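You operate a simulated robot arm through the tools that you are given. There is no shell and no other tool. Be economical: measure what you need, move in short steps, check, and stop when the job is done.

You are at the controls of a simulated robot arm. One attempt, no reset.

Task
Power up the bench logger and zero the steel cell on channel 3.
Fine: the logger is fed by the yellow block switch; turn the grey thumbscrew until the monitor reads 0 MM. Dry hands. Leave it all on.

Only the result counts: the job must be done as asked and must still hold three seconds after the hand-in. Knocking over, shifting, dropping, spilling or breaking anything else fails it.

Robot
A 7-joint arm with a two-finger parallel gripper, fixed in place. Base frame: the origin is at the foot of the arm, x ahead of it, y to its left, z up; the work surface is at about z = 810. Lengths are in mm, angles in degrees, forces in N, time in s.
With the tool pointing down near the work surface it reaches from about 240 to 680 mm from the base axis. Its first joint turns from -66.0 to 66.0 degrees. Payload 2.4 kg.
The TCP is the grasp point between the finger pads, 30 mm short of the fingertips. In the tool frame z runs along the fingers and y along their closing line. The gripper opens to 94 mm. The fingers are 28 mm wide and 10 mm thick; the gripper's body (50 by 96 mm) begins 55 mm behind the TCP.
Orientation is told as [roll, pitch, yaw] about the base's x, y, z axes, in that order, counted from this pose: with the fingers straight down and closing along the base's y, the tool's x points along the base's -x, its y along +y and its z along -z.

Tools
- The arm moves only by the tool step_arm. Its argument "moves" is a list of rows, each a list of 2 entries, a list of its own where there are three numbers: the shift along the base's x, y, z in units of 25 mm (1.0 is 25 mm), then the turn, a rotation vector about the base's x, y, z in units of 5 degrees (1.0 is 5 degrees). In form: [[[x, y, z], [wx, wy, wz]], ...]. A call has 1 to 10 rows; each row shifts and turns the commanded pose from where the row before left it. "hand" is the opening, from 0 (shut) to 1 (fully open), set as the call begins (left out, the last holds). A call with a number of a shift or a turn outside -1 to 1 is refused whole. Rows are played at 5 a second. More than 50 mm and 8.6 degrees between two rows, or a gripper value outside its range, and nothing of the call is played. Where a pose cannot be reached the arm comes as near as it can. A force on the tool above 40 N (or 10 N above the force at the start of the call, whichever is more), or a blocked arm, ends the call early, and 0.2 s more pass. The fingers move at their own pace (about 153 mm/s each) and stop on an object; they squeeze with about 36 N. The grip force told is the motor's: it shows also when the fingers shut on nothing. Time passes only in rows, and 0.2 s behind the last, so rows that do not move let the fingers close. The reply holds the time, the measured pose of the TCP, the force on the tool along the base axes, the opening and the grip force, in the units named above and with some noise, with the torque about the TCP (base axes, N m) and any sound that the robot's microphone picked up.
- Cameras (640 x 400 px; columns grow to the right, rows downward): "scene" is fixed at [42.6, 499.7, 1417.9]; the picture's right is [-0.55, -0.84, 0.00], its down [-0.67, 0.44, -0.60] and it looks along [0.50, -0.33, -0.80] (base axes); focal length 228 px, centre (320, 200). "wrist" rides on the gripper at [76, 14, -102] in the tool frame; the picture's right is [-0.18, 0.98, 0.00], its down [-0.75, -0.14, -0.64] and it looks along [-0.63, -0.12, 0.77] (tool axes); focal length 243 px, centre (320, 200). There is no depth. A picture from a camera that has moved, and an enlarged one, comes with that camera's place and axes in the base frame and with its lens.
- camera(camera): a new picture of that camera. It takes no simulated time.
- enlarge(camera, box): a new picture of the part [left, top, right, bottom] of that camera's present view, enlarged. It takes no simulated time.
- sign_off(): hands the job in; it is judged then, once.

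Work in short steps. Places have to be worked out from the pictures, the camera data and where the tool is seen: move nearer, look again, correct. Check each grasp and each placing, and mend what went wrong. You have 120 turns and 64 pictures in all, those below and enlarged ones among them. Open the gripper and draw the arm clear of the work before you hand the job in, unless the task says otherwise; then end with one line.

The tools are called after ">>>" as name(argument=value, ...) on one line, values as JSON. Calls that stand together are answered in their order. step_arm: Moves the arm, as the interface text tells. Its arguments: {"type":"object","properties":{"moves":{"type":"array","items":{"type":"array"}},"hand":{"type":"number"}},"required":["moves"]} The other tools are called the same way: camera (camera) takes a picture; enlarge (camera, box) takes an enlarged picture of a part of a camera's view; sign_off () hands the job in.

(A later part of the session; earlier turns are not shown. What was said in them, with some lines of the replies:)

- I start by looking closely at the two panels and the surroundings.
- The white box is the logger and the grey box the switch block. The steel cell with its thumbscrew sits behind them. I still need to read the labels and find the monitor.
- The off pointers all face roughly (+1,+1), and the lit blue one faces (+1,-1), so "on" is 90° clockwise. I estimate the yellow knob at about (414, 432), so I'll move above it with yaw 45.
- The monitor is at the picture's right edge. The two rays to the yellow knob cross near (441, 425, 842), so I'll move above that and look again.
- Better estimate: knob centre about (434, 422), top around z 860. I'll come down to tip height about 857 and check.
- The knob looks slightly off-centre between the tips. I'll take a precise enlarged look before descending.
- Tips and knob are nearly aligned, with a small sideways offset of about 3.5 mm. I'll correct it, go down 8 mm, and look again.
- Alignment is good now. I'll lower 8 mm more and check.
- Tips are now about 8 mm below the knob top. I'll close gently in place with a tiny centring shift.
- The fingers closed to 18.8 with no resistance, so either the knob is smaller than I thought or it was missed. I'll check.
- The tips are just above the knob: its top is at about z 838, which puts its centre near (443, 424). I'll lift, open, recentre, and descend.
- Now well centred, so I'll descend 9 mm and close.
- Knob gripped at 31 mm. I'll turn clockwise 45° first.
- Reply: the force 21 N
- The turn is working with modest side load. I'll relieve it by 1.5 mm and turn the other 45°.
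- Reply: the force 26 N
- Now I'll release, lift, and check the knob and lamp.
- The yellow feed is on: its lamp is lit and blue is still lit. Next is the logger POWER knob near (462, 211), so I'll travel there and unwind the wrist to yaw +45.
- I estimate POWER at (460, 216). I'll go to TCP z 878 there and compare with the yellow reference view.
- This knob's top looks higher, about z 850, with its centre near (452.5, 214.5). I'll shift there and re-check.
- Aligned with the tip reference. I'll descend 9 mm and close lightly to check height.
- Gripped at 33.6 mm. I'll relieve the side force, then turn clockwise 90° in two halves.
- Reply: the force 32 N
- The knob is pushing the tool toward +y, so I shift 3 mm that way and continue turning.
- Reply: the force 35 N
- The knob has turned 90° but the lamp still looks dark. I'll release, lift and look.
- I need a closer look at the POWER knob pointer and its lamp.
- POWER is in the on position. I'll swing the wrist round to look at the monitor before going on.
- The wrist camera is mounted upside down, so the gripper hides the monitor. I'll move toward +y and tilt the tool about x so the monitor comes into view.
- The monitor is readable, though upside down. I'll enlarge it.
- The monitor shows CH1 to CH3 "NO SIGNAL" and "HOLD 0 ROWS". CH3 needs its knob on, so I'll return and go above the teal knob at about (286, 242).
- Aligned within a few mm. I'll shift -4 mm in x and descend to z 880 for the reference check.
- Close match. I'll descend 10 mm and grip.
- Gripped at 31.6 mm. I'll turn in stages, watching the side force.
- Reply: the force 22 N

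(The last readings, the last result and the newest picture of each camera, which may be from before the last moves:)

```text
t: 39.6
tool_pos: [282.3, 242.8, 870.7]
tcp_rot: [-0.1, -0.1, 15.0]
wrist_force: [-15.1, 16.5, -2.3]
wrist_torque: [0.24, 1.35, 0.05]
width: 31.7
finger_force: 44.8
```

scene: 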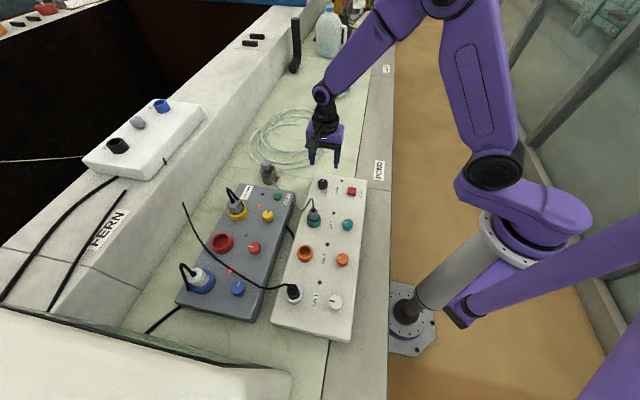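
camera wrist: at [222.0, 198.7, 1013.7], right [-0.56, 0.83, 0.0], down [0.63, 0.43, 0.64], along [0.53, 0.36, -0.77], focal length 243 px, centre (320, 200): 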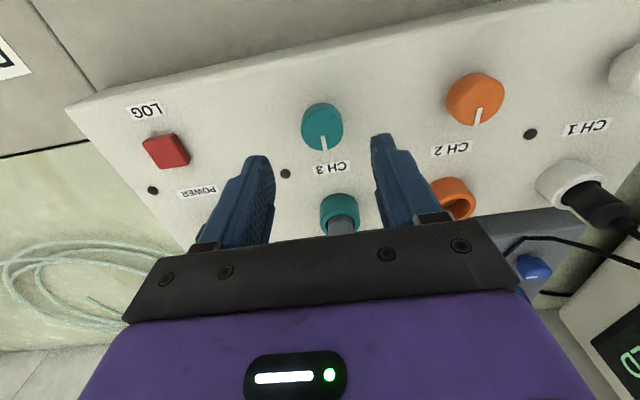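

I relieve toward (-x, +y) and continue.

>>> step_arm(moves=[[[-0.06, 0.07, 0], [0, 0, -1]], [[0, 0, 0], [0, 0, -1]], [[0, 0, 0], [0, 0, -1]], [[0, 0, 0], [0, 0, -1]], [[0, 0, 0], [0, 0, -1]], [[0, 0, 0], [0, 0, -1]]])

```text
t: 40.9
tool_pos: [282.7, 243.0, 870.0]
tcp_rot: [0.0, 0.0, -11.8]
wrist_force: [-1.9, -1.6, 9.2]
wrist_torque: [-0.12, -0.14, -0.02]
width: 31.4
finger_force: 44.7
stopped in row 6: the force on the tool passed its limit at 40 N (the readings are from after the stop); the commanded pose is now the measured one
```

A force limit stopped the call at yaw -11.8, and the side load has since cleared. I'll continue the remaining 33°.

>>> step_arm(moves=[[[0, 0, 0], [0, 0, -0.8]], [[0, 0, 0], [0, 0, -0.8]], [[0, 0, 0], [0, 0, -0.8]], [[0, 0, 0], [0, 0, -0.8]]])

>>> enlarge(camera="scene", box=[300, 165, 380, 235])

```text
t: 41.9
tool_pos: [282.4, 242.8, 868.8]
tcp_rot: [0.0, 0.0, -27.9]
wrist_force: [-13.1, 10.2, -7.1]
wrist_torque: [0.47, 0.51, 0.0]
width: 31.8
finger_force: 44.7
```

```text
5.71 times, centred on (340, 200) of scene
camera zoom: at [42.4, 500.0, 1417.8], right [-0.55, -0.84, 0.0], down [-0.67, 0.44, -0.6], along [0.5, -0.33, -0.8], focal length 1303 px, centre (206, 200)
```

zoom: 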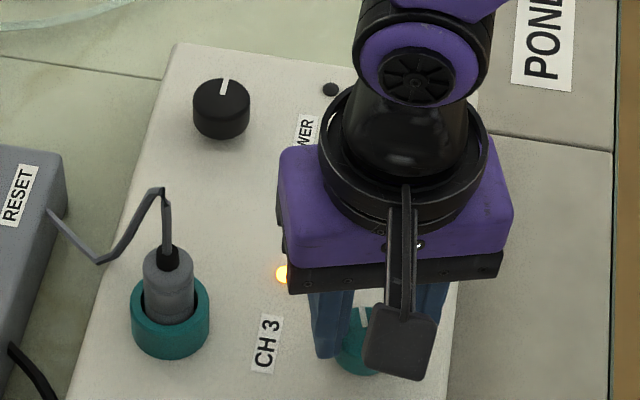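

The CH3 lamp is lit, so the logger has power. I'll finish the last 17° and release.

>>> step_arm(moves=[[[-0.04, 0.03, 0.02], [0, 0, -0.8]], [[0, 0, 0], [0, 0, -0.8]], [[0, 0, 0], [0, 0, -0.8]], [[0, 0, 0], [0, 0, -0.8]]])

>>> step_arm(moves=[[[0, 0, 0], [0, 0, 0]], [[0, 0, 0.4], [0, 0, 0]], [[0, 0, 1], [0, 0, 0]], [[0, 0, 1], [0, 0, 0]], [[0, 0, 1], [0, 0, 0]], [[0, 0, 1], [0, 0, 0]]], hand=0.65)

>>> enlarge(camera="scene", box=[220, 150, 380, 250])

```text
t: 42.4
tool_pos: [283.3, 243.2, 870.4]
tcp_rot: [0.0, 0.0, -32.5]
wrist_force: [1.2, 1.8, -5.6]
wrist_torque: [-0.04, 0.17, -0.01]
width: 31.5
finger_force: 44.8
stopped in row 2: the force on the tool passed its limit at 41 N (the readings are from after the stop); the commanded pose is now the measured one
```

```text
t: 43.8
tool_pos: [282.9, 243.0, 979.4]
tcp_rot: [0.0, 0.0, -32.6]
wrist_force: [0.8, 0.0, 0.8]
wrist_torque: [0.0, -0.02, 0.02]
width: 61.1
finger_force: 0.0
```

```text
4.00 times, centred on (300, 200) of scene
camera zoom: at [42.6, 499.7, 1417.9], right [-0.55, -0.84, 0.0], down [-0.67, 0.44, -0.6], along [0.5, -0.33, -0.8], focal length 912 px, centre (400, 200)
```

zoom: 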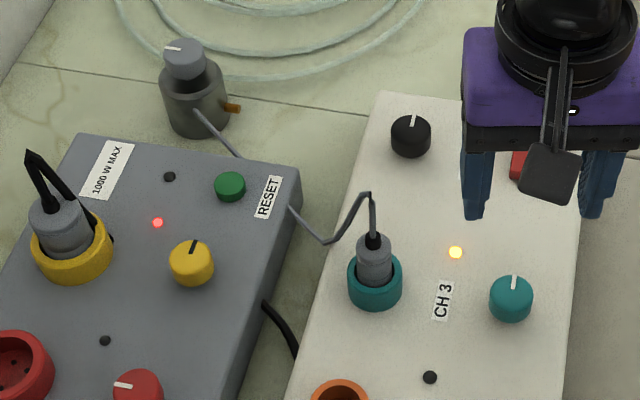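

Channel 3 is on. I'll go back to the monitor viewpoint with the fingers closed to read CH3.

>>> step_arm(moves=[[[0.077, 0.309, 0.094], [0, 0, 1]], [[0.077, 0.309, 0.094], [0, 0, 1]], [[0.077, 0.309, 0.094], [0, 0, 1]], [[0.077, 0.309, 0.094], [0, 0, 1]], [[0.077, 0.309, 0.094], [0, 0, 1]], [[0.077, 0.309, 0.094], [0, 0, 1]], [[0.077, 0.309, 0.094], [0, 0, 1]], [[0.077, 0.309, 0.094], [0, 0, 1]], [[0.077, 0.309, 0.094], [0, 0, 1]], [[0.077, 0.309, 0.094], [0, 0, 1]]], hand=0.05)

>>> step_arm(moves=[[[0.077, 0.309, 0.094], [0, 0, 1]], [[0.077, 0.309, 0.094], [0, 0, 1]], [[0.077, 0.309, 0.094], [0, 0, 1]], [[0.077, 0.309, 0.094], [0, 0, 1]], [[0.077, 0.309, 0.094], [0, 0, 1]], [[0.077, 0.309, 0.094], [0, 0, 1]], [[0.077, 0.309, 0.094], [0, 0, 1]], [[0.077, 0.309, 0.094], [0, 0, 1]], [[0.077, 0.309, 0.094], [0, 0, 1]], [[0.077, 0.309, 0.094], [0, 0, 1]]])

>>> step_arm(moves=[[[0.077, 0.309, 0.094], [0, 0, 1]], [[0.077, 0.309, 0.094], [0, 0, 1]], [[0.077, 0.309, 0.094], [0, 0, 1]], [[0.077, 0.309, 0.094], [0, 0, 1]], [[0, 0, 0], [0.9, 0, 0]], [[0, 0, 0], [0.9, 0, 0]], [[0, 0, 0], [0.9, 0, 0]], [[0, 0, 0], [0.9, 0, 0]], [[0, 0, 0], [0.9, 0, 0]], [[0, 0, 0], [0.9, 0, 0]]])

>>> camera(camera="wrist")

```text
t: 46.0
tool_pos: [300.6, 318.2, 1003.4]
tcp_rot: [0.0, 0.0, 17.6]
wrist_force: [-0.4, -1.0, -0.2]
wrist_torque: [0.01, -0.01, 0.0]
width: 4.5
finger_force: 0.1
```

```text
t: 48.2
tool_pos: [319.2, 396.8, 1027.7]
tcp_rot: [0.0, 0.0, 67.7]
wrist_force: [-0.2, -0.1, -0.1]
wrist_torque: [0.02, 0.03, 0.0]
width: 4.8
finger_force: 0.1
```

```text
t: 50.4
tool_pos: [327.6, 426.8, 1038.4]
tcp_rot: [1.2, -27.1, 87.3]
wrist_force: [0.5, 0.0, 0.4]
wrist_torque: [-0.02, -0.05, 0.0]
width: 4.6
finger_force: 0.0
```

```text
21 pictures are left
camera wrist: at [310.9, 314.4, 1094.6], right [-0.97, 0.2, 0.1], down [0.17, 0.37, 0.91], along [0.14, 0.91, -0.4], focal length 243 px, centre (320, 200)
```

wrist: 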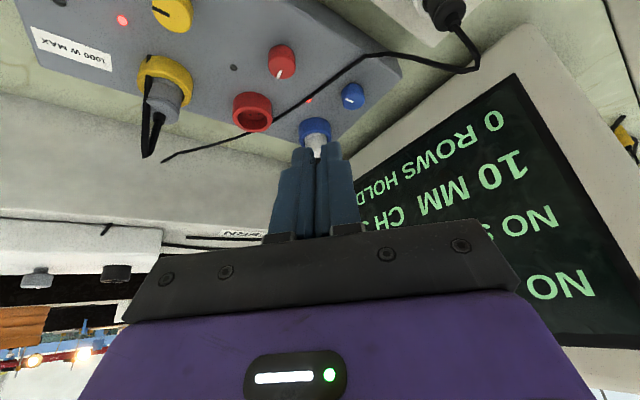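

CH3 now shows a reading. I'll enlarge to get the value and any sign exactly.

>>> enlarge(camera="wrist", box=[350, 90, 560, 260])

```text
2.35 times, centred on (455, 175) of wrist
camera zoom: at [310.9, 314.4, 1094.6], right [-0.97, 0.2, 0.1], down [0.17, 0.37, 0.91], along [0.14, 0.91, -0.4], focal length 571 px, centre (2, 259)
```

zoom: 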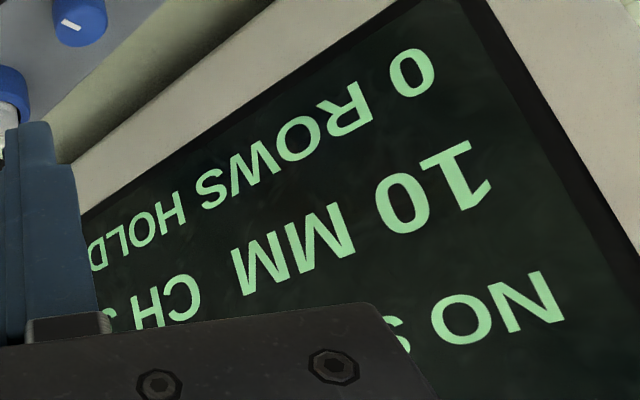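

CH3 reads 10 MM. I'll untilt and move toward the steel cell for a closer look at its thumbscrew.

>>> step_arm(moves=[[[0, 0, 0], [-0.9, 0, 0]], [[0, 0, 0], [-0.9, 0, 0]], [[0, 0, 0], [-0.9, 0, 0]], [[0, 0, 0], [-0.9, 0, 0]], [[0, 0, 0], [-0.9, 0, 0]], [[0, 0, 0], [-0.9, 0, 0]]])

>>> step_arm(moves=[[[0.85, -0.388, -0.152], [0, 0, -1]], [[0.85, -0.388, -0.152], [0, 0, -1]], [[0.85, -0.388, -0.152], [0, 0, -1]], [[0.85, -0.388, -0.152], [0, 0, -1]], [[0.85, -0.388, -0.152], [0, 0, -1]], [[0.85, -0.388, -0.152], [0, 0, -1]], [[0.85, -0.388, -0.152], [0, 0, -1]], [[0.85, -0.388, -0.152], [0, 0, -1]], [[0.85, -0.388, -0.152], [0, 0, -1]], [[0.85, -0.388, -0.152], [0, 0, -1]]], hand=0.65)

>>> camera(camera="wrist")

```text
t: 51.8
tool_pos: [328.0, 426.9, 1038.0]
tcp_rot: [0.0, 0.2, 87.5]
wrist_force: [-0.3, -0.1, 0.2]
wrist_torque: [-0.05, -0.04, -0.01]
width: 4.5
finger_force: 0.0
```

```text
t: 54.0
tool_pos: [541.4, 329.7, 1000.6]
tcp_rot: [-0.1, 0.0, 37.4]
wrist_force: [0.1, 0.5, 0.0]
wrist_torque: [-0.01, 0.02, -0.01]
width: 61.0
finger_force: 0.1
```

```text
19 pictures are left
camera wrist: at [472.9, 295.6, 1102.7], right [-0.45, 0.89, 0.0], down [0.68, 0.35, 0.64], along [0.57, 0.29, -0.77], focal length 243 px, centre (320, 200)
```

wrist: 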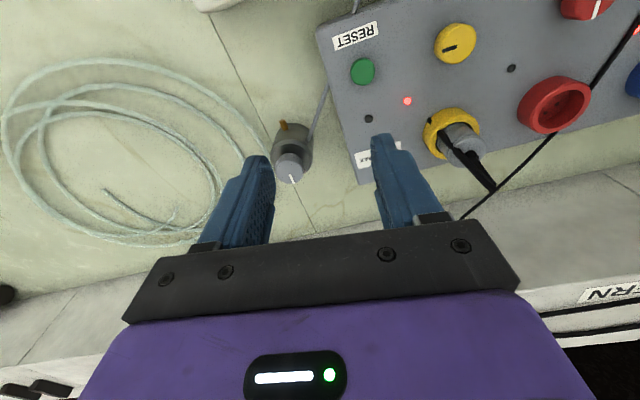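

The thumbscrew top is near (622, 335, 868), about 706 mm from the base axis and slightly past straight-down reach. I'll test how near a vertical tool gets, staying above it.

>>> step_arm(moves=[[[0.8, 0.05, -0.6], [0, 0, -0.5]], [[0.8, 0.05, -0.6], [0, 0, -0.5]], [[0.8, 0.05, -0.6], [0, 0, -0.5]], [[0.8, 0.05, -0.7], [0, 0, -0.5]], [[0, 0, -0.6], [0, 0, 0]]])

>>> enlarge(camera="wrist", box=[220, 100, 420, 240])

>>> enlarge(camera="scene", box=[230, 130, 310, 210])

```text
t: 55.2
tool_pos: [604.9, 326.9, 920.5]
tcp_rot: [0.0, 0.0, 27.4]
wrist_force: [0.3, -0.2, -0.6]
wrist_torque: [0.03, -0.01, -0.01]
width: 61.0
finger_force: 0.1
out of reach, approached as far as the arm can: row 4
```

```text
2.86 times, centred on (320, 170) of wrist
camera zoom: at [530.5, 305.0, 1024.0], right [-0.29, 0.96, 0.0], down [0.73, 0.22, 0.64], along [0.61, 0.19, -0.77], focal length 693 px, centre (320, 286)
```

zoom: 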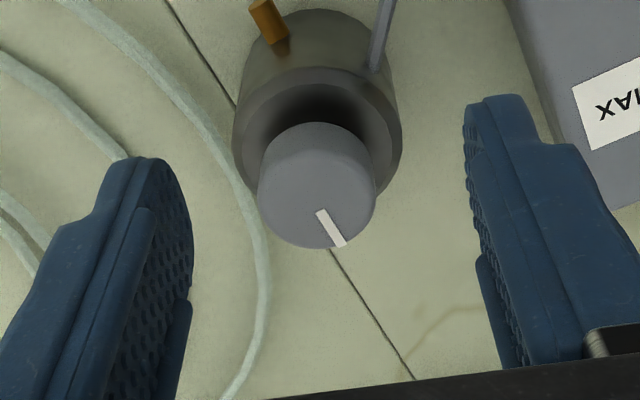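

```text
5.00 times, centred on (270, 170) of scene
camera zoom: at [42.6, 499.7, 1417.9], right [-0.55, -0.84, 0.0], down [-0.67, 0.44, -0.6], along [0.5, -0.33, -0.8], focal length 1140 px, centre (570, 350)
```

zoom: 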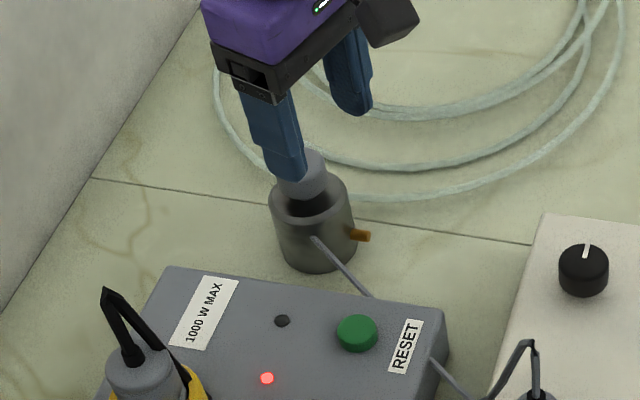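

Vertical reach tops out at r≈688 and I need about 704. I'll tilt the tool 12° outward and see where it settles.

>>> step_arm(moves=[[[0, 0, 0], [0.376, -0.704, 0]], [[0, 0, 0], [0.376, -0.704, 0]], [[0, 0, 0], [0.376, -0.704, 0]], [[0, 0, 0], [0, 0, 0]]])

```text
t: 56.2
tool_pos: [603.3, 325.1, 922.6]
tcp_rot: [0.3, -12.1, 27.6]
wrist_force: [-1.0, -0.2, 0.3]
wrist_torque: [0.02, 0.02, 0.04]
width: 61.2
finger_force: 0.0
```

The commanded pose equals the measured one. Next is (615, 332.5, 905), then a check.

>>> step_arm(moves=[[[0.46, 0.28, -0.3], [0, 0, 0]], [[0, 0, -0.4], [0, 0, 0]]])

>>> enlarge(camera="wrist", box=[220, 100, 420, 240])

>>> enlarge(camera="scene", box=[240, 140, 300, 200])

```text
t: 56.8
tool_pos: [614.8, 334.5, 905.2]
tcp_rot: [0.3, -12.1, 27.5]
wrist_force: [-0.2, 0.1, 0.1]
wrist_torque: [0.0, 0.01, 0.02]
width: 61.2
finger_force: 0.1
```

```text
2.86 times, centred on (320, 170) of wrist
camera zoom: at [523.7, 303.1, 990.5], right [-0.3, 0.95, 0.04], down [0.6, 0.15, 0.78], along [0.74, 0.26, -0.62], focal length 693 px, centre (320, 286)
```

zoom: 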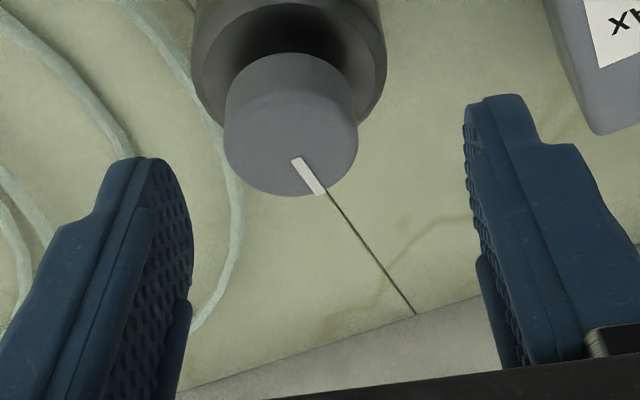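

```text
6.67 times, centred on (270, 170) of scene
camera zoom: at [42.6, 499.7, 1417.9], right [-0.55, -0.84, 0.0], down [-0.67, 0.44, -0.6], along [0.5, -0.33, -0.8], focal length 1520 px, centre (653, 400)
```

zoom: 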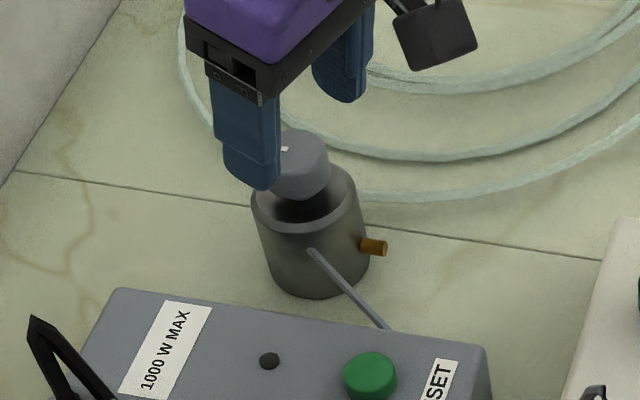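

The knob is about 5 mm off laterally, with its axis near (621, 333.5) and top at z 868. I'll correct and descend so the tips are about 15 mm below the top.

>>> step_arm(moves=[[[0.09, -0.18, 0], [0, 0, 0]], [[0, 0, -0.3], [0, 0, 0]], [[0, 0, -0.3], [0, 0, 0]], [[0, 0, -0.25], [0, 0, 0]]])

>>> enlarge(camera="wrist", box=[220, 100, 420, 240])

```text
t: 57.8
tool_pos: [616.2, 328.0, 884.9]
tcp_rot: [0.2, -12.0, 27.5]
wrist_force: [0.2, 0.4, 0.1]
wrist_torque: [-0.05, 0.02, -0.01]
width: 61.0
finger_force: 0.0
```

```text
2.86 times, centred on (320, 170) of wrist
camera zoom: at [525.5, 297.7, 968.7], right [-0.29, 0.95, 0.04], down [0.6, 0.15, 0.78], along [0.74, 0.26, -0.62], focal length 693 px, centre (320, 286)
```

zoom: 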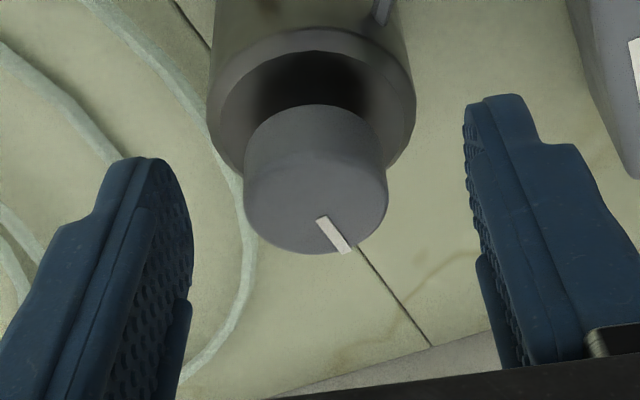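

Centred, with tips about 9 mm below the top. I'll lower 3 mm more and grip.

>>> step_arm(moves=[[[0, 0, -0.14], [0, 0, 0]]])

>>> step_arm(moves=[[[0, 0, 0], [0, 0, 0]], [[0, 0, 0], [0, 0, 0]]], hand=0.25)

```text
t: 58.2
tool_pos: [615.7, 328.1, 881.2]
tcp_rot: [0.2, -12.0, 27.6]
wrist_force: [-0.2, -0.1, -0.2]
wrist_torque: [0.0, 0.0, -0.01]
width: 61.5
finger_force: 0.0
```

```text
t: 58.8
tool_pos: [615.0, 328.2, 880.3]
tcp_rot: [0.2, -12.0, 27.5]
wrist_force: [-0.1, -0.1, 0.8]
wrist_torque: [0.04, 0.0, -0.02]
width: 23.3
finger_force: 0.0
```

No contact at 23 mm. I'll close further, since the knob may be narrower than it looks.

>>> step_arm(moves=[[[0, 0, 0], [0, 0, 0]], [[0, 0, 0], [0, 0, 0]]], hand=0.1)

>>> enlarge(camera="scene", box=[240, 140, 300, 200])

```text
t: 59.4
tool_pos: [614.5, 327.2, 879.5]
tcp_rot: [0.3, -11.9, 27.6]
wrist_force: [-0.4, -0.1, -0.6]
wrist_torque: [0.0, 0.02, -0.02]
width: 9.5
finger_force: 0.1
```

```text
6.67 times, centred on (270, 170) of scene
camera zoom: at [42.6, 499.7, 1417.9], right [-0.55, -0.84, 0.0], down [-0.67, 0.44, -0.6], along [0.5, -0.33, -0.8], focal length 1520 px, centre (653, 400)
```

zoom: 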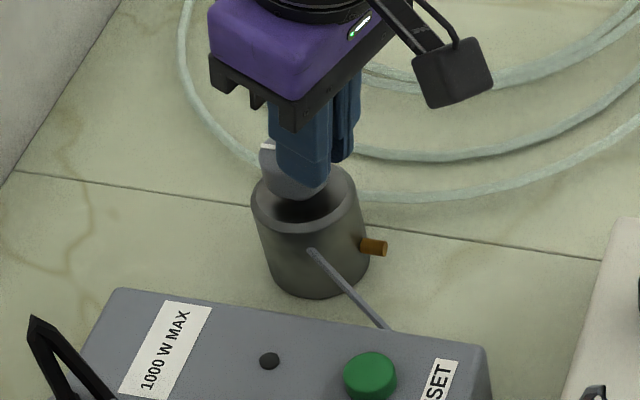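

All wrist views actually converge at z≈850 with the axis at (634.5, 336.3), so the tips are over the top on the near side. I'll lift, open, shift outward and come down again.

>>> step_arm(moves=[[[0, 0, 0.6], [0, 0, 0]], [[0.3, 0.13, 0.2], [0, 0, 0]], [[0.32, 0.13, 0], [0, 0, 0]], [[0, 0, -0.5], [0, 0, 0]], [[0, 0, -0.3], [0, 0, 0]]], hand=0.65)

>>> enlarge(camera="wrist", box=[220, 100, 420, 240])

```text
t: 60.6
tool_pos: [634.5, 334.9, 879.0]
tcp_rot: [0.1, -12.0, 27.5]
wrist_force: [-0.3, -0.2, 0.1]
wrist_torque: [0.03, 0.01, 0.02]
width: 61.1
finger_force: 0.1
```

```text
2.86 times, centred on (320, 170) of wrist
camera zoom: at [542.8, 304.2, 964.3], right [-0.29, 0.95, 0.04], down [0.6, 0.15, 0.78], along [0.74, 0.26, -0.62], focal length 693 px, centre (320, 286)
```

zoom: 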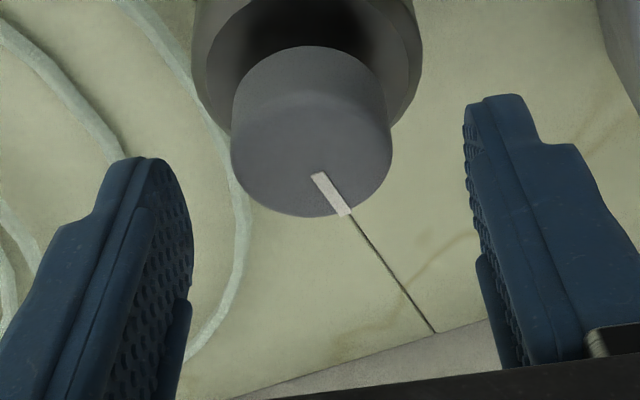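

Confirmed: axis at (634.8, 336.3), top about 850. I'll shift slightly inward, descend 11 mm and grip.

>>> step_arm(moves=[[[-0.14, -0.05, -0.14], [0, 0, 0]], [[0, 0, -0.16], [0, 0, 0]], [[0, 0, -0.16], [0, 0, 0]]])

>>> step_arm(moves=[[[0, 0, 0], [0, 0, 0]], [[0, 0, 0], [0, 0, 0]]], hand=0.25)

```text
t: 61.4
tool_pos: [632.7, 334.2, 868.1]
tcp_rot: [0.2, -12.0, 27.5]
wrist_force: [0.5, 0.6, 0.1]
wrist_torque: [0.02, 0.05, -0.01]
width: 61.3
finger_force: 0.1
```

```text
t: 62.0
tool_pos: [631.5, 330.7, 868.8]
tcp_rot: [0.1, -11.9, 27.3]
wrist_force: [4.0, -7.3, -0.7]
wrist_torque: [-0.11, -0.2, -0.11]
width: 34.8
finger_force: 45.2
```

Gripped at 34.8 mm. I relieve the side load and turn 30° clockwise as a test, keeping the knob axis as pivot.

>>> step_arm(moves=[[[0.03, -0.08, 0], [0, 0, 0]], [[-0.01, 0.016, 0], [0, 0, -1]], [[-0.01, 0.016, 0], [0, 0, -1]], [[-0.01, 0.016, 0], [0, 0, -1]], [[-0.005, 0.016, 0], [0, 0, -1]], [[-0.005, 0.016, 0], [0, 0, -1]], [[0, 0.016, 0], [0, 0, -1]]])

>>> enlarge(camera="scene", box=[240, 140, 300, 200])

```text
t: 63.6
tool_pos: [629.9, 336.6, 867.6]
tcp_rot: [0.3, -12.2, -2.5]
wrist_force: [18.5, 11.4, -12.7]
wrist_torque: [-0.06, 0.21, 0.17]
width: 34.7
finger_force: 44.8
```

```text
6.67 times, centred on (270, 170) of scene
camera zoom: at [43.3, 500.1, 1417.7], right [-0.55, -0.84, 0.0], down [-0.67, 0.44, -0.6], along [0.5, -0.33, -0.8], focal length 1520 px, centre (653, 400)
```

zoom: 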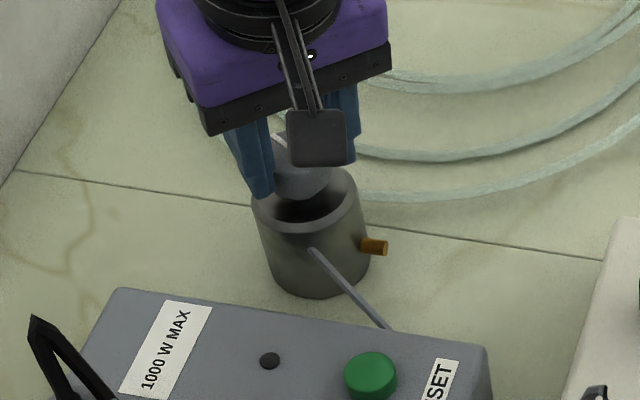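

The pointer turned 30° and the cell is unmoved. I'll release, rise clear, and return to the monitor view.

>>> step_arm(moves=[[[0, 0, 0], [0, 0, 0]], [[0, 0, 0.4], [0, 0, 0]], [[0, 0, 1], [0, 0, 0]], [[0, 0, 1], [0, 0, 0]], [[-0.6, 0.2, 1], [0, 0, 1]], [[-0.6, 0.2, 0.3], [0, 0, 1]], [[-0.6, 0.2, 0.3], [0, 0, 1]], [[-0.6, 0.2, 0.3], [0, 0, 1]], [[-0.6, 0.2, 0.3], [0, 0, 1]], [[-0.6, 0.2, 0.3], [0, 0, 1]]], hand=0.65)

>>> step_arm(moves=[[[-0.65, 0.22, 0.15], [0, 0, 1]], [[-0.65, 0.22, 0.15], [0, 0, 1]], [[-0.65, 0.22, 0.15], [0, 0, 1]], [[-0.65, 0.22, 0.15], [0, 0, 1]], [[-0.65, 0.22, 0.15], [0, 0, 1]], [[-0.65, 0.22, 0.15], [0, 0, 1]], [[-0.65, 0.22, 0.15], [0, 0, 1]], [[-0.65, 0.22, 0.15], [0, 0, 1]], [[-0.65, 0.22, 0.15], [0, 0, 1]], [[-0.65, 0.22, 0.15], [0, 0, 1]]], hand=0.05)

>>> step_arm(moves=[[[-0.65, 0.22, 0.1], [0, 0, 1]], [[-0.65, 0.22, 0.1], [0, 0, 1]], [[-0.6, 0.2, 0], [0, 0, 0.5]], [[0, 0, 0], [1, 0, 0]], [[0, 0, 0], [1, 0, 0]], [[0, 0, 0], [1, 0, 0]]])

>>> enlarge(camera="wrist", box=[340, 60, 640, 300])

```text
t: 65.8
tool_pos: [537.5, 362.9, 991.2]
tcp_rot: [0.2, -11.9, 27.6]
wrist_force: [-0.5, 0.3, 0.3]
wrist_torque: [-0.01, -0.01, -0.02]
width: 61.3
finger_force: 0.1
```

```text
t: 68.0
tool_pos: [376.4, 420.3, 1029.5]
tcp_rot: [0.1, -12.1, 77.8]
wrist_force: [-0.4, -0.4, 0.1]
wrist_torque: [-0.02, 0.0, 0.02]
width: 4.5
finger_force: 0.1
```

```text
t: 69.4
tool_pos: [330.4, 435.3, 1034.4]
tcp_rot: [0.1, -27.0, 90.0]
wrist_force: [-0.5, -0.1, 0.3]
wrist_torque: [0.0, 0.01, -0.02]
width: 4.6
finger_force: 0.2
```

```text
1.67 times, centred on (490, 180) of wrist
camera zoom: at [317.3, 321.5, 1090.6], right [-0.98, 0.16, 0.09], down [0.14, 0.38, 0.91], along [0.12, 0.91, -0.4], focal length 404 px, centre (37, 233)
```

zoom: 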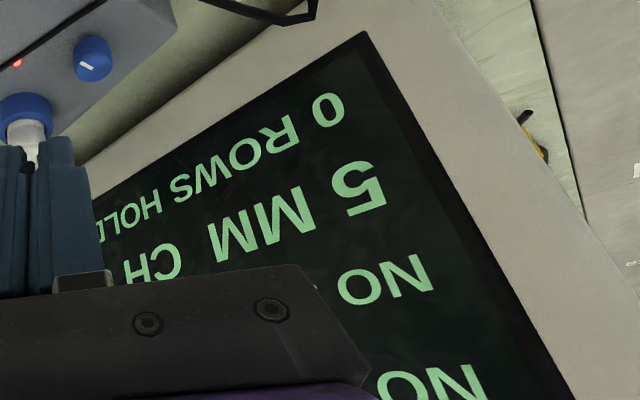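

CH3 reads 5 MM after 30°, so about 6° per mm in the right direction. I'll go back, regrip at yaw 27.5, and turn 30° more.

>>> step_arm(moves=[[[0, 0, 0], [-1, 0, 0]], [[0, 0, 0], [-1, 0, 0]], [[0, 0, 0], [-1, 0, 0]], [[0.8, -0.297, -0.1], [0, 0, -1]], [[0.8, -0.297, -0.1], [0, 0, -1]], [[0.8, -0.297, -0.1], [0, 0, -1]], [[0.8, -0.297, -0.1], [0, 0, -1]], [[0.8, -0.297, -0.1], [0, 0, -1]], [[0.8, -0.297, -0.1], [0, 0, -1]], [[0.8, -0.297, -0.1], [0, 0, -1]]], hand=0.65)

>>> step_arm(moves=[[[0.8, -0.297, -0.4], [0, 0, -1]], [[0.8, -0.297, -0.4], [0, 0, -1]], [[0.8, -0.297, -0.4], [0, 0, -1]], [[0.8, -0.297, -0.4], [0, 0, -1]], [[0.8, -0.297, -0.4], [0, 0, -1]], [[0.8, -0.297, -0.4], [0, 0, -0.5]], [[0.8, -0.297, -0.4], [0, 0, 0]]])

```text
t: 71.6
tool_pos: [471.4, 384.8, 1014.3]
tcp_rot: [0.1, -12.0, 55.0]
wrist_force: [0.5, -0.8, -0.1]
wrist_torque: [0.0, 0.0, 0.02]
width: 61.1
finger_force: 0.0
```

```text
t: 73.2
tool_pos: [610.9, 332.1, 945.4]
tcp_rot: [0.2, -12.0, 27.5]
wrist_force: [0.2, 0.0, -0.5]
wrist_torque: [0.01, 0.01, -0.01]
width: 61.0
finger_force: 0.0
```

Next I'll descend to (632, 332, 882) with a check picture before the final approach.

>>> step_arm(moves=[[[0.2, 0, -0.8], [0, 0, 0]], [[0.3, 0, -0.8], [0, 0, 0]], [[0.34, 0, -0.8], [0, 0, 0]]])

>>> enlarge(camera="wrist", box=[220, 100, 420, 240])

```text
t: 74.0
tool_pos: [630.7, 333.7, 886.7]
tcp_rot: [0.1, -12.0, 27.5]
wrist_force: [0.5, 0.0, -0.2]
wrist_torque: [-0.01, -0.03, -0.05]
width: 60.9
finger_force: 0.1
```

```text
2.86 times, centred on (320, 170) of wrist
camera zoom: at [539.0, 302.9, 970.5], right [-0.3, 0.95, 0.04], down [0.6, 0.15, 0.78], along [0.74, 0.26, -0.62], focal length 693 px, centre (320, 286)
```

zoom: 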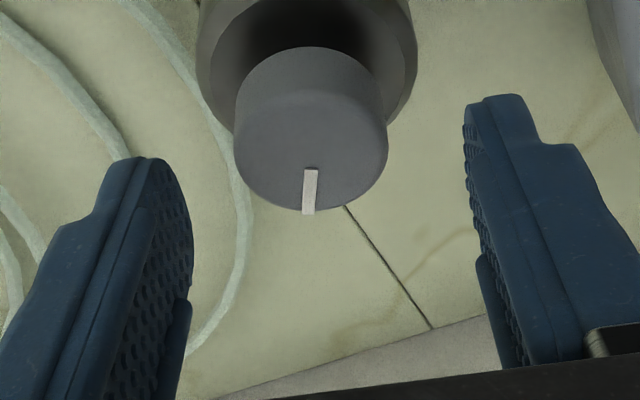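

Aligned. I'll make a small lateral correction, descend 18 mm, and grip.

>>> step_arm(moves=[[[0.02, -0.1, -0.24], [0, 0, 0]], [[0, 0, -0.24], [0, 0, 0]], [[0, 0, -0.24], [0, 0, 0]]])

>>> step_arm(moves=[[[0, 0, 0], [0, 0, 0]], [[0, 0, 0], [0, 0, 0]]], hand=0.25)

```text
t: 74.8
tool_pos: [631.9, 330.8, 868.3]
tcp_rot: [0.3, -12.0, 27.5]
wrist_force: [-0.8, 0.0, -0.5]
wrist_torque: [0.03, 0.01, -0.01]
width: 61.3
finger_force: 0.1
```

```text
t: 75.4
tool_pos: [631.4, 330.5, 868.2]
tcp_rot: [0.2, -12.0, 27.7]
wrist_force: [-2.3, 5.7, -2.5]
wrist_torque: [-0.07, -0.25, 0.05]
width: 34.5
finger_force: 45.4
```

Gripped, so I turn 30° clockwise again.

>>> step_arm(moves=[[[0, 0.02, 0], [0, 0, -1]], [[0, 0.02, 0], [0, 0, -1]], [[0, 0.02, 0], [0, 0, -1]], [[0, 0.02, 0], [0, 0, -1]], [[0, 0.02, 0], [0, 0, -1]], [[0, 0.02, 0], [0, 0, -1]]])

```text
t: 76.8
tool_pos: [628.7, 336.4, 867.9]
tcp_rot: [0.3, -12.0, -2.3]
wrist_force: [-4.5, 18.7, -6.2]
wrist_torque: [0.5, 0.1, 0.18]
width: 34.6
finger_force: 44.9
```

Turned. Now I release, rise, and read the monitor again.

>>> step_arm(moves=[[[0, 0, 0], [0, 0, 0]], [[0, 0, 0.4], [0, 0, 0]], [[0, 0, 1], [0, 0, 0]], [[0, 0, 1], [0, 0, 0]], [[-0.6, 0.2, 1], [0, 0, 1]], [[-0.6, 0.2, 0.3], [0, 0, 1]], [[-0.6, 0.2, 0.3], [0, 0, 1]], [[-0.6, 0.2, 0.3], [0, 0, 1]], [[-0.6, 0.2, 0.3], [0, 0, 1]], [[-0.6, 0.2, 0.3], [0, 0, 1]]], hand=0.65)

>>> step_arm(moves=[[[-0.65, 0.22, 0.15], [0, 0, 1]], [[-0.65, 0.22, 0.15], [0, 0, 1]], [[-0.65, 0.22, 0.15], [0, 0, 1]], [[-0.65, 0.22, 0.15], [0, 0, 1]], [[-0.65, 0.22, 0.15], [0, 0, 1]], [[-0.65, 0.22, 0.15], [0, 0, 1]], [[-0.65, 0.22, 0.15], [0, 0, 1]], [[-0.65, 0.22, 0.15], [0, 0, 1]], [[-0.65, 0.22, 0.15], [0, 0, 1]], [[-0.65, 0.22, 0.15], [0, 0, 1]]], hand=0.05)

>>> step_arm(moves=[[[-0.65, 0.22, 0.1], [0, 0, 1]], [[-0.65, 0.22, 0.1], [0, 0, 1]], [[-0.6, 0.2, 0], [0, 0, 0.5]], [[0, 0, 0], [1, 0, 0]], [[0, 0, 0], [1, 0, 0]], [[0, 0, 0], [1, 0, 0]]])

>>> enlarge(camera="wrist", box=[340, 60, 640, 300])

>>> enlarge(camera="scene", box=[180, 150, 380, 340])

```text
t: 79.0
tool_pos: [541.7, 360.4, 990.8]
tcp_rot: [0.3, -12.1, 27.6]
wrist_force: [-0.2, -0.6, 0.2]
wrist_torque: [0.01, 0.0, 0.0]
width: 61.1
finger_force: 0.0
```

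```text
t: 81.2
tool_pos: [378.4, 415.5, 1029.4]
tcp_rot: [0.2, -12.0, 77.7]
wrist_force: [0.1, 0.7, -0.5]
wrist_torque: [0.04, -0.02, 0.03]
width: 4.7
finger_force: 0.1
```

```text
t: 82.6
tool_pos: [332.6, 432.3, 1034.7]
tcp_rot: [0.0, -27.1, 90.0]
wrist_force: [-0.2, -0.1, -0.1]
wrist_torque: [-0.03, -0.04, 0.0]
width: 4.7
finger_force: 0.0
```

```text
1.67 times, centred on (490, 180) of wrist
camera zoom: at [318.9, 320.4, 1090.9], right [-0.98, 0.16, 0.09], down [0.14, 0.38, 0.91], along [0.12, 0.91, -0.4], focal length 404 px, centre (37, 233)
```

zoom: 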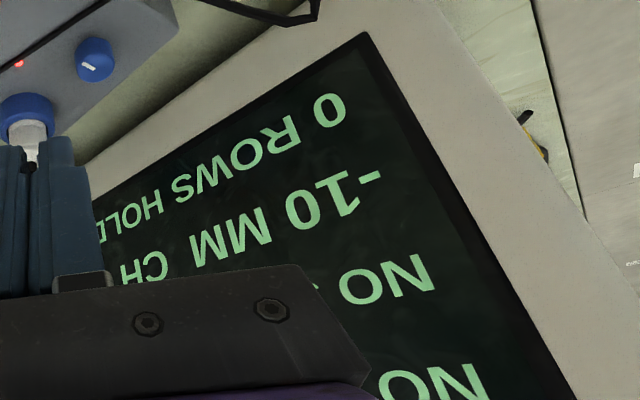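

```text
2.11 times, centred on (280, 245) of scene
camera zoom: at [42.6, 499.7, 1417.9], right [-0.55, -0.84, 0.0], down [-0.67, 0.44, -0.6], along [0.5, -0.33, -0.8], focal length 480 px, centre (404, 105)
```

zoom: 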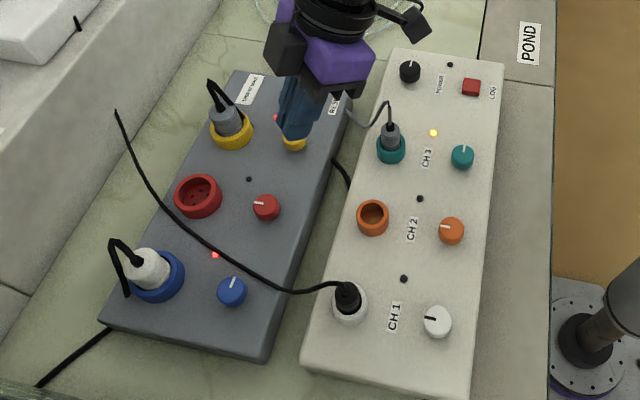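

CH3 reads -10 MM, so I overshot: readings seem to clip at ±10, and the rate fits about 0.5 mm/°. I need about 20° back counter-clockwise, so I return the same way.

>>> step_arm(moves=[[[0, 0, 0], [-1, 0, 0]], [[0, 0, 0], [-1, 0, 0]], [[0, 0, 0], [-1, 0, 0]], [[0.8, -0.297, -0.1], [0, 0, -1]], [[0.8, -0.297, -0.1], [0, 0, -1]], [[0.8, -0.297, -0.1], [0, 0, -1]], [[0.8, -0.297, -0.1], [0, 0, -1]], [[0.8, -0.297, -0.1], [0, 0, -1]], [[0.8, -0.297, -0.1], [0, 0, -1]], [[0.8, -0.297, -0.1], [0, 0, -1]]], hand=0.65)

>>> step_arm(moves=[[[0.8, -0.297, -0.4], [0, 0, -1]], [[0.8, -0.297, -0.4], [0, 0, -1]], [[0.8, -0.297, -0.4], [0, 0, -1]], [[0.8, -0.297, -0.4], [0, 0, -1]], [[0.8, -0.297, -0.4], [0, 0, -1]], [[0.8, -0.297, -0.4], [0, 0, -0.5]], [[0.8, -0.297, -0.4], [0, 0, 0]], [[0, 0, 0], [0, 0, 0]]])

>>> step_arm(moves=[[[0.2, 0, -0.8], [0, 0, 0]], [[0.3, 0, -0.8], [0, 0, 0]], [[0.3, 0, -0.8], [0, 0, 0]], [[0, 0, 0], [0, 0, 0]]])

```text
t: 84.8
tool_pos: [474.3, 382.6, 1015.5]
tcp_rot: [0.1, -12.1, 54.9]
wrist_force: [-0.2, 0.7, -0.2]
wrist_torque: [0.0, 0.0, 0.01]
width: 61.1
finger_force: 0.1
```

```text
t: 86.6
tool_pos: [611.9, 330.4, 945.2]
tcp_rot: [0.1, -11.9, 27.5]
wrist_force: [0.6, -0.6, 0.0]
wrist_torque: [-0.01, 0.04, -0.01]
width: 60.9
finger_force: 0.1
```

```text
t: 87.6
tool_pos: [632.5, 329.7, 887.3]
tcp_rot: [0.1, -12.0, 27.5]
wrist_force: [-0.1, 0.6, 0.4]
wrist_torque: [0.04, 0.0, 0.0]
width: 61.0
finger_force: 0.0
```

The position is repeatable. I descend 18 mm with a 1 mm correction and grip.

>>> step_arm(moves=[[[-0.02, 0.04, -0.25], [0, 0, 0]], [[0, 0, -0.25], [0, 0, 0]], [[0, 0, -0.25], [0, 0, 0]]])

>>> step_arm(moves=[[[0, 0, 0], [0, 0, 0]], [[0, 0, 0], [0, 0, 0]]], hand=0.25)

```text
t: 88.4
tool_pos: [631.7, 331.1, 868.2]
tcp_rot: [0.1, -12.0, 27.5]
wrist_force: [0.5, -0.8, -0.2]
wrist_torque: [0.01, -0.03, -0.01]
width: 61.1
finger_force: 0.1
```

```text
t: 89.0
tool_pos: [631.0, 331.1, 868.5]
tcp_rot: [0.2, -12.0, 27.6]
wrist_force: [-0.8, 4.2, -1.2]
wrist_torque: [-0.21, -0.29, 0.05]
width: 35.5
finger_force: 45.2
```

Gripped. I turn 20° counter-clockwise.

>>> step_arm(moves=[[[0.01, -0.014, 0], [0, 0, 1]], [[0.01, -0.014, 0], [0, 0, 1]], [[0.01, -0.014, 0], [0, 0, 1]], [[0.01, -0.014, 0], [0, 0, 1]], [[0, 0, 0], [0, 0, 0]]])

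>>> step_arm(moves=[[[0, 0, 0], [0, 0, 0]], [[0, 0, 0.4], [0, 0, 0]], [[0, 0, 1], [0, 0, 0]], [[0, 0, 1], [0, 0, 0]], [[-0.6, 0.2, 1], [0, 0, 0]], [[-0.6, 0.2, 0.3], [0, 0, 0]], [[-0.6, 0.2, 0.3], [0, 0, 0]], [[-0.6, 0.2, 0.3], [0, 0, 0]], [[-0.6, 0.2, 0.3], [0, 0, 0]], [[-0.6, 0.2, 0.3], [0, 0, 0.5]]], hand=0.65)

>>> step_arm(moves=[[[-0.65, 0.22, 0.15], [0, 0, 0.5]], [[-0.65, 0.22, 0.15], [0, 0, 0.5]], [[-0.65, 0.22, 0.15], [0, 0, 0.5]], [[-0.65, 0.22, 0.15], [0, 0, 0.5]], [[-0.65, 0.22, 0.15], [0, 0, 0.5]], [[-0.65, 0.22, 0.15], [0, 0, 0.5]], [[-0.65, 0.22, 0.15], [0, 0, 0.5]], [[-0.65, 0.22, 0.15], [0, 0, 1]], [[-0.65, 0.22, 0.15], [0, 0, 1]], [[-0.65, 0.22, 0.15], [0, 0, 1]]], hand=0.05)

>>> step_arm(moves=[[[-0.65, 0.22, 0.1], [0, 0, 0.5]], [[-0.65, 0.22, 0.1], [0, 0, 0.5]], [[-0.6, 0.2, 0], [0, 0, 0.5]], [[0, 0, 0], [1, 0, 0]], [[0, 0, 0], [1, 0, 0]], [[0, 0, 0], [1, 0, 0]]])

>>> enlarge(camera="wrist", box=[340, 60, 640, 300])

```text
t: 90.2
tool_pos: [633.4, 328.3, 868.4]
tcp_rot: [0.1, -12.1, 47.6]
wrist_force: [5.9, 6.2, -6.6]
wrist_torque: [-0.3, -0.29, 0.01]
width: 35.4
finger_force: 45.3
```

```text
t: 92.4
tool_pos: [542.6, 360.6, 988.1]
tcp_rot: [0.2, -12.0, 50.1]
wrist_force: [1.3, -0.2, 1.1]
wrist_torque: [-0.03, 0.01, 0.02]
width: 61.4
finger_force: 0.1
```

```text
t: 94.6
tool_pos: [381.6, 413.2, 1029.3]
tcp_rot: [0.0, -11.9, 82.5]
wrist_force: [0.7, -0.6, -0.1]
wrist_torque: [0.01, -0.03, 0.03]
width: 4.8
finger_force: 0.1
```

```text
t: 96.0
tool_pos: [332.5, 429.9, 1033.5]
tcp_rot: [0.1, -27.1, 90.1]
wrist_force: [1.1, 0.4, -0.1]
wrist_torque: [0.01, 0.03, -0.02]
width: 4.5
finger_force: 0.0
```

```text
1.67 times, centred on (490, 180) of wrist
camera zoom: at [319.2, 316.2, 1090.5], right [-0.98, 0.16, 0.08], down [0.14, 0.38, 0.91], along [0.12, 0.91, -0.4], focal length 404 px, centre (37, 233)
```

zoom: 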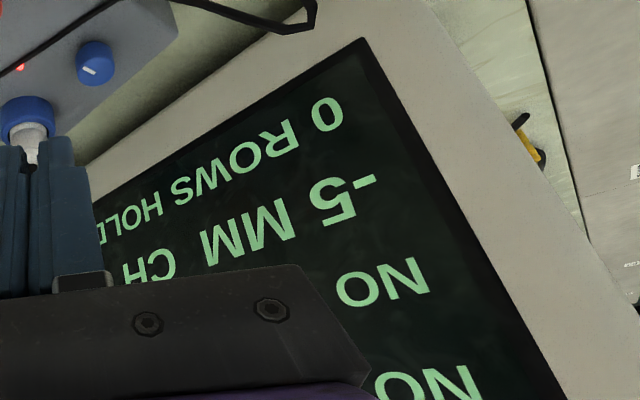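

CH3 now reads -5 MM, so about 10° more counter-clockwise, continuing the same way. I return and take one check picture of the pointer.

>>> step_arm(moves=[[[0, 0, 0], [-1, 0, 0]], [[0, 0, 0], [-1, 0, 0]], [[0, 0, 0], [-1, 0, 0]], [[0.8, -0.287, -0.1], [0, 0, -1]], [[0.8, -0.287, -0.1], [0, 0, -1]], [[0.8, -0.287, -0.1], [0, 0, -1]], [[0.8, -0.287, -0.1], [0, 0, -1]], [[0.8, -0.287, -0.1], [0, 0, -1]], [[0.8, -0.287, -0.1], [0, 0, -1]], [[0.8, -0.287, -0.1], [0, 0, -1]]], hand=0.65)

>>> step_arm(moves=[[[0.8, -0.287, -0.4], [0, 0, -1]], [[0.8, -0.287, -0.4], [0, 0, -1]], [[0.8, -0.287, -0.4], [0, 0, -1]], [[0.8, -0.287, -0.4], [0, 0, -1]], [[0.8, -0.287, -0.4], [0, 0, -1]], [[0.8, -0.287, -0.4], [0, 0, -0.5]], [[0.8, -0.287, -0.4], [0, 0, 0]], [[0, 0, 0], [0, 0, 0]]])

>>> step_arm(moves=[[[0.2, 0, -0.8], [0, 0, 0]], [[0.3, 0, -0.8], [0, 0, 0]], [[0.3, 0, -0.75], [0, 0, 0]], [[0, 0, 0], [0, 0, 0]]])

>>> enlarge(camera="wrist", box=[220, 100, 420, 240])

```text
t: 98.2
tool_pos: [475.2, 378.0, 1016.1]
tcp_rot: [0.2, -12.0, 55.0]
wrist_force: [-0.1, 0.5, -0.1]
wrist_torque: [0.0, -0.02, 0.01]
width: 60.8
finger_force: 0.1
```

```text
t: 100.0
tool_pos: [615.7, 330.0, 945.7]
tcp_rot: [0.3, -12.1, 27.5]
wrist_force: [-0.4, -0.4, -0.9]
wrist_torque: [0.03, -0.01, 0.02]
width: 61.1
finger_force: 0.0
```

```text
t: 101.0
tool_pos: [631.3, 330.3, 886.3]
tcp_rot: [0.1, -12.0, 27.5]
wrist_force: [0.7, 0.1, -0.1]
wrist_torque: [-0.02, -0.02, -0.02]
width: 61.1
finger_force: 0.0
```

```text
2.86 times, centred on (320, 170) of wrist
camera zoom: at [541.3, 299.3, 970.5], right [-0.3, 0.95, 0.04], down [0.6, 0.15, 0.78], along [0.74, 0.26, -0.62], focal length 693 px, centre (320, 286)
```

zoom: 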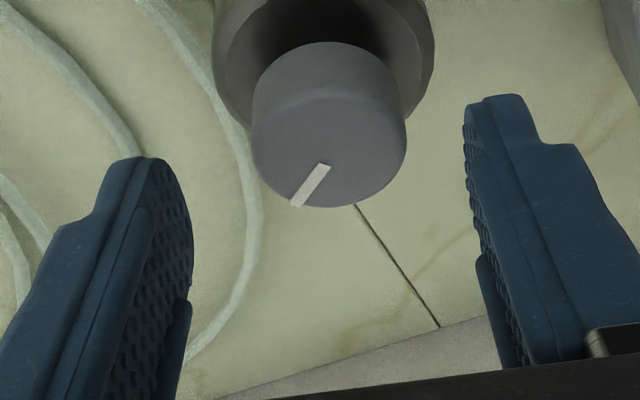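

The pointer shows the last turn only moved the knob a few degrees (it slipped): it sits about 54° from the start. The zero should be about 12 to 14° counter-clockwise from here, so I regrip a little deeper.

>>> step_arm(moves=[[[0, 0.03, -0.27], [0, 0, 0]], [[0, 0, -0.27], [0, 0, 0]], [[0, 0, -0.27], [0, 0, 0]]])

>>> step_arm(moves=[[[0, 0, 0], [0, 0, 0]], [[0, 0, 0], [0, 0, 0]], [[0, 0, 0], [0, 0, 0]]], hand=0.1)

>>> step_arm(moves=[[[0.01, -0.014, 0], [0, 0, 0.7]], [[0.01, -0.014, 0], [0, 0, 0.7]], [[0.01, -0.014, 0], [0, 0, 0.7]], [[0.01, -0.014, 0], [0, 0, 0.6]], [[0, 0, 0], [0, 0, 0]], [[0, 0, 0], [0, 0, 0]]])

```text
t: 101.8
tool_pos: [633.9, 330.3, 866.4]
tcp_rot: [0.3, -12.0, 27.5]
wrist_force: [0.0, 0.0, -0.2]
wrist_torque: [-0.01, -0.01, 0.01]
width: 61.2
finger_force: 0.1
```

```text
t: 102.6
tool_pos: [632.7, 330.6, 865.0]
tcp_rot: [0.3, -12.0, 27.6]
wrist_force: [-3.2, 8.2, -2.8]
wrist_torque: [-0.05, -0.29, 0.07]
width: 34.7
finger_force: 44.5
```

```text
t: 104.0
tool_pos: [632.7, 330.0, 866.1]
tcp_rot: [0.2, -11.8, 41.2]
wrist_force: [6.1, 21.8, -22.0]
wrist_torque: [0.59, -0.18, 0.13]
width: 35.2
finger_force: 44.9
```

Now I release, lift, return to yaw 27.5, and inspect the pointer.

>>> step_arm(moves=[[[0, 0, 0], [0, 0, 0]], [[0, 0, 0.4], [0, 0, 0]], [[0, 0, 0.45], [0, 0, 0]], [[0, 0, 0], [0, 0, -0.9]], [[0, 0, 0], [0, 0, -0.9]], [[-0.04, 0.056, 0], [0, 0, -0.9]]], hand=0.65)

>>> enlarge(camera="wrist", box=[220, 100, 420, 240])

```text
t: 105.4
tool_pos: [632.3, 329.8, 888.9]
tcp_rot: [0.1, -12.0, 27.6]
wrist_force: [-0.1, 0.3, -0.4]
wrist_torque: [0.0, 0.0, 0.04]
width: 60.9
finger_force: 0.0
```

```text
2.86 times, centred on (320, 170) of wrist
camera zoom: at [541.8, 299.1, 973.0], right [-0.29, 0.95, 0.04], down [0.6, 0.15, 0.78], along [0.74, 0.25, -0.62], focal length 693 px, centre (320, 286)
```

zoom: 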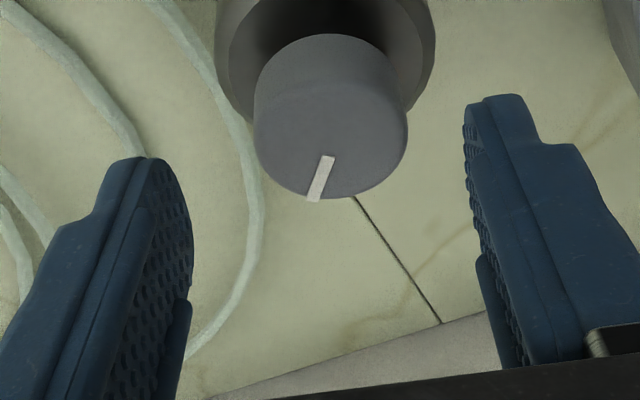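

The pointer is now about 39° from the start, right where I expect zero. I'll read the monitor.

>>> step_arm(moves=[[[0, 0, 1], [0, 0, 0]], [[0, 0, 1], [0, 0, 0]], [[-0.6, 0.2, 1], [0, 0, 1]], [[-0.65, 0.22, 0.3], [0, 0, 1]], [[-0.65, 0.22, 0.3], [0, 0, 1]], [[-0.65, 0.22, 0.3], [0, 0, 1]], [[-0.65, 0.22, 0.3], [0, 0, 1]], [[-0.65, 0.22, 0.2], [0, 0, 1]], [[-0.65, 0.22, 0.2], [0, 0, 1]], [[-0.65, 0.22, 0.2], [0, 0, 1]]])

>>> step_arm(moves=[[[-0.65, 0.22, 0.2], [0, 0, 1]], [[-0.65, 0.22, 0.2], [0, 0, 1]], [[-0.65, 0.22, 0.2], [0, 0, 1]], [[-0.65, 0.22, 0.2], [0, 0, 1]], [[-0.65, 0.22, 0.1], [0, 0, 0.5]], [[-0.65, 0.22, 0.1], [0, 0, 0]], [[-0.65, 0.22, 0.1], [0, 0, 0]], [[-0.65, 0.22, 0], [0, 0, 0]], [[-0.65, 0.22, 0], [0, 0, 0]], [[-0.65, 0.22, 0], [0, 0, 0]]], hand=0.05)

>>> step_arm(moves=[[[0, 0, 0], [1, 0, 0]], [[0, 0, 0], [1, 0, 0]], [[0, 0, 0], [1, 0, 0]]])

>>> enlarge(camera="wrist", box=[340, 60, 640, 300])

```text
t: 107.6
tool_pos: [504.8, 371.9, 1007.6]
tcp_rot: [0.2, -12.0, 67.6]
wrist_force: [-0.3, 0.1, 0.6]
wrist_torque: [-0.03, -0.02, -0.01]
width: 60.9
finger_force: 0.1
```

```text
t: 109.8
tool_pos: [341.4, 429.6, 1035.6]
tcp_rot: [0.3, -12.0, 90.0]
wrist_force: [0.3, 1.1, 0.1]
wrist_torque: [0.02, -0.01, -0.01]
width: 4.8
finger_force: 0.1
```

```text
t: 110.6
tool_pos: [342.0, 428.9, 1034.9]
tcp_rot: [0.0, -27.1, 90.1]
wrist_force: [-0.8, -0.6, 0.5]
wrist_torque: [0.02, -0.01, -0.02]
width: 4.7
finger_force: 0.1
```

```text
1.67 times, centred on (490, 180) of wrist
camera zoom: at [328.1, 315.1, 1091.8], right [-0.98, 0.16, 0.09], down [0.14, 0.38, 0.91], along [0.12, 0.91, -0.4], focal length 404 px, centre (37, 233)
```

zoom: 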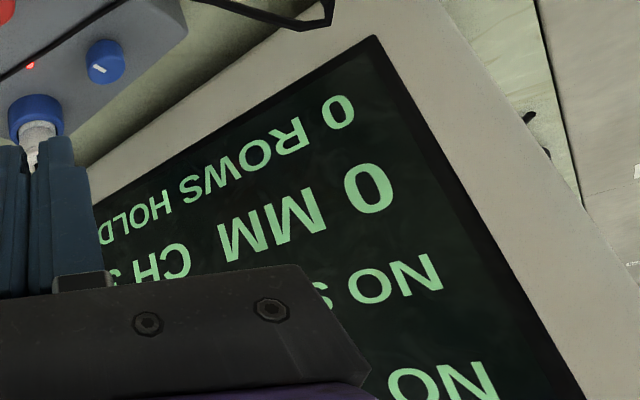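

CH3 reads 0 MM. I open the gripper, draw the arm up clear, and take a last scene check.

>>> step_arm(moves=[[[0, 0, 0.8], [-1, 0, 0]], [[0, 0, 0.8], [-1, 0, 0]], [[0, 0, 0.8], [-1, 0, 0]], [[0, -0.4, 0.8], [-1, 0, 0]], [[0, -0.4, 0.8], [-1, 0, 0]], [[0, -0.4, 0.4], [-0.4, 0, 0]]], hand=1)

>>> enlarge(camera="scene", box=[170, 140, 390, 340])

```text
t: 112.0
tool_pos: [344.9, 396.6, 1146.7]
tcp_rot: [0.2, 0.1, 90.0]
wrist_force: [-0.6, -1.4, 0.2]
wrist_torque: [0.0, 0.0, 0.02]
width: 94.2
finger_force: 0.1
```

```text
2.00 times, centred on (280, 240) of scene
camera zoom: at [42.6, 499.7, 1417.9], right [-0.55, -0.84, 0.0], down [-0.67, 0.44, -0.6], along [0.5, -0.33, -0.8], focal length 456 px, centre (400, 120)
```

zoom: 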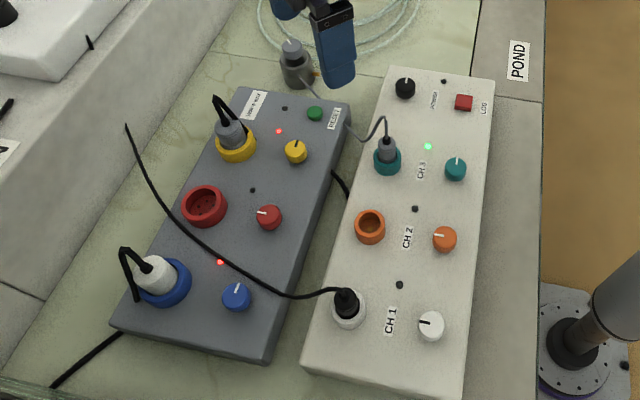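

The CH3 lamp has turned green (zeroed), the block lamps are lit, and nothing has been displaced. I hand the job in.

>>> sign_off()

```text
The job is handed in.
```

The bench logger is powered from the yellow block switch, with its POWER and CH 3 knobs on. The steel cell on channel 3 reads 0 MM on the monitor, and everything was left on with nothing seen out of place.
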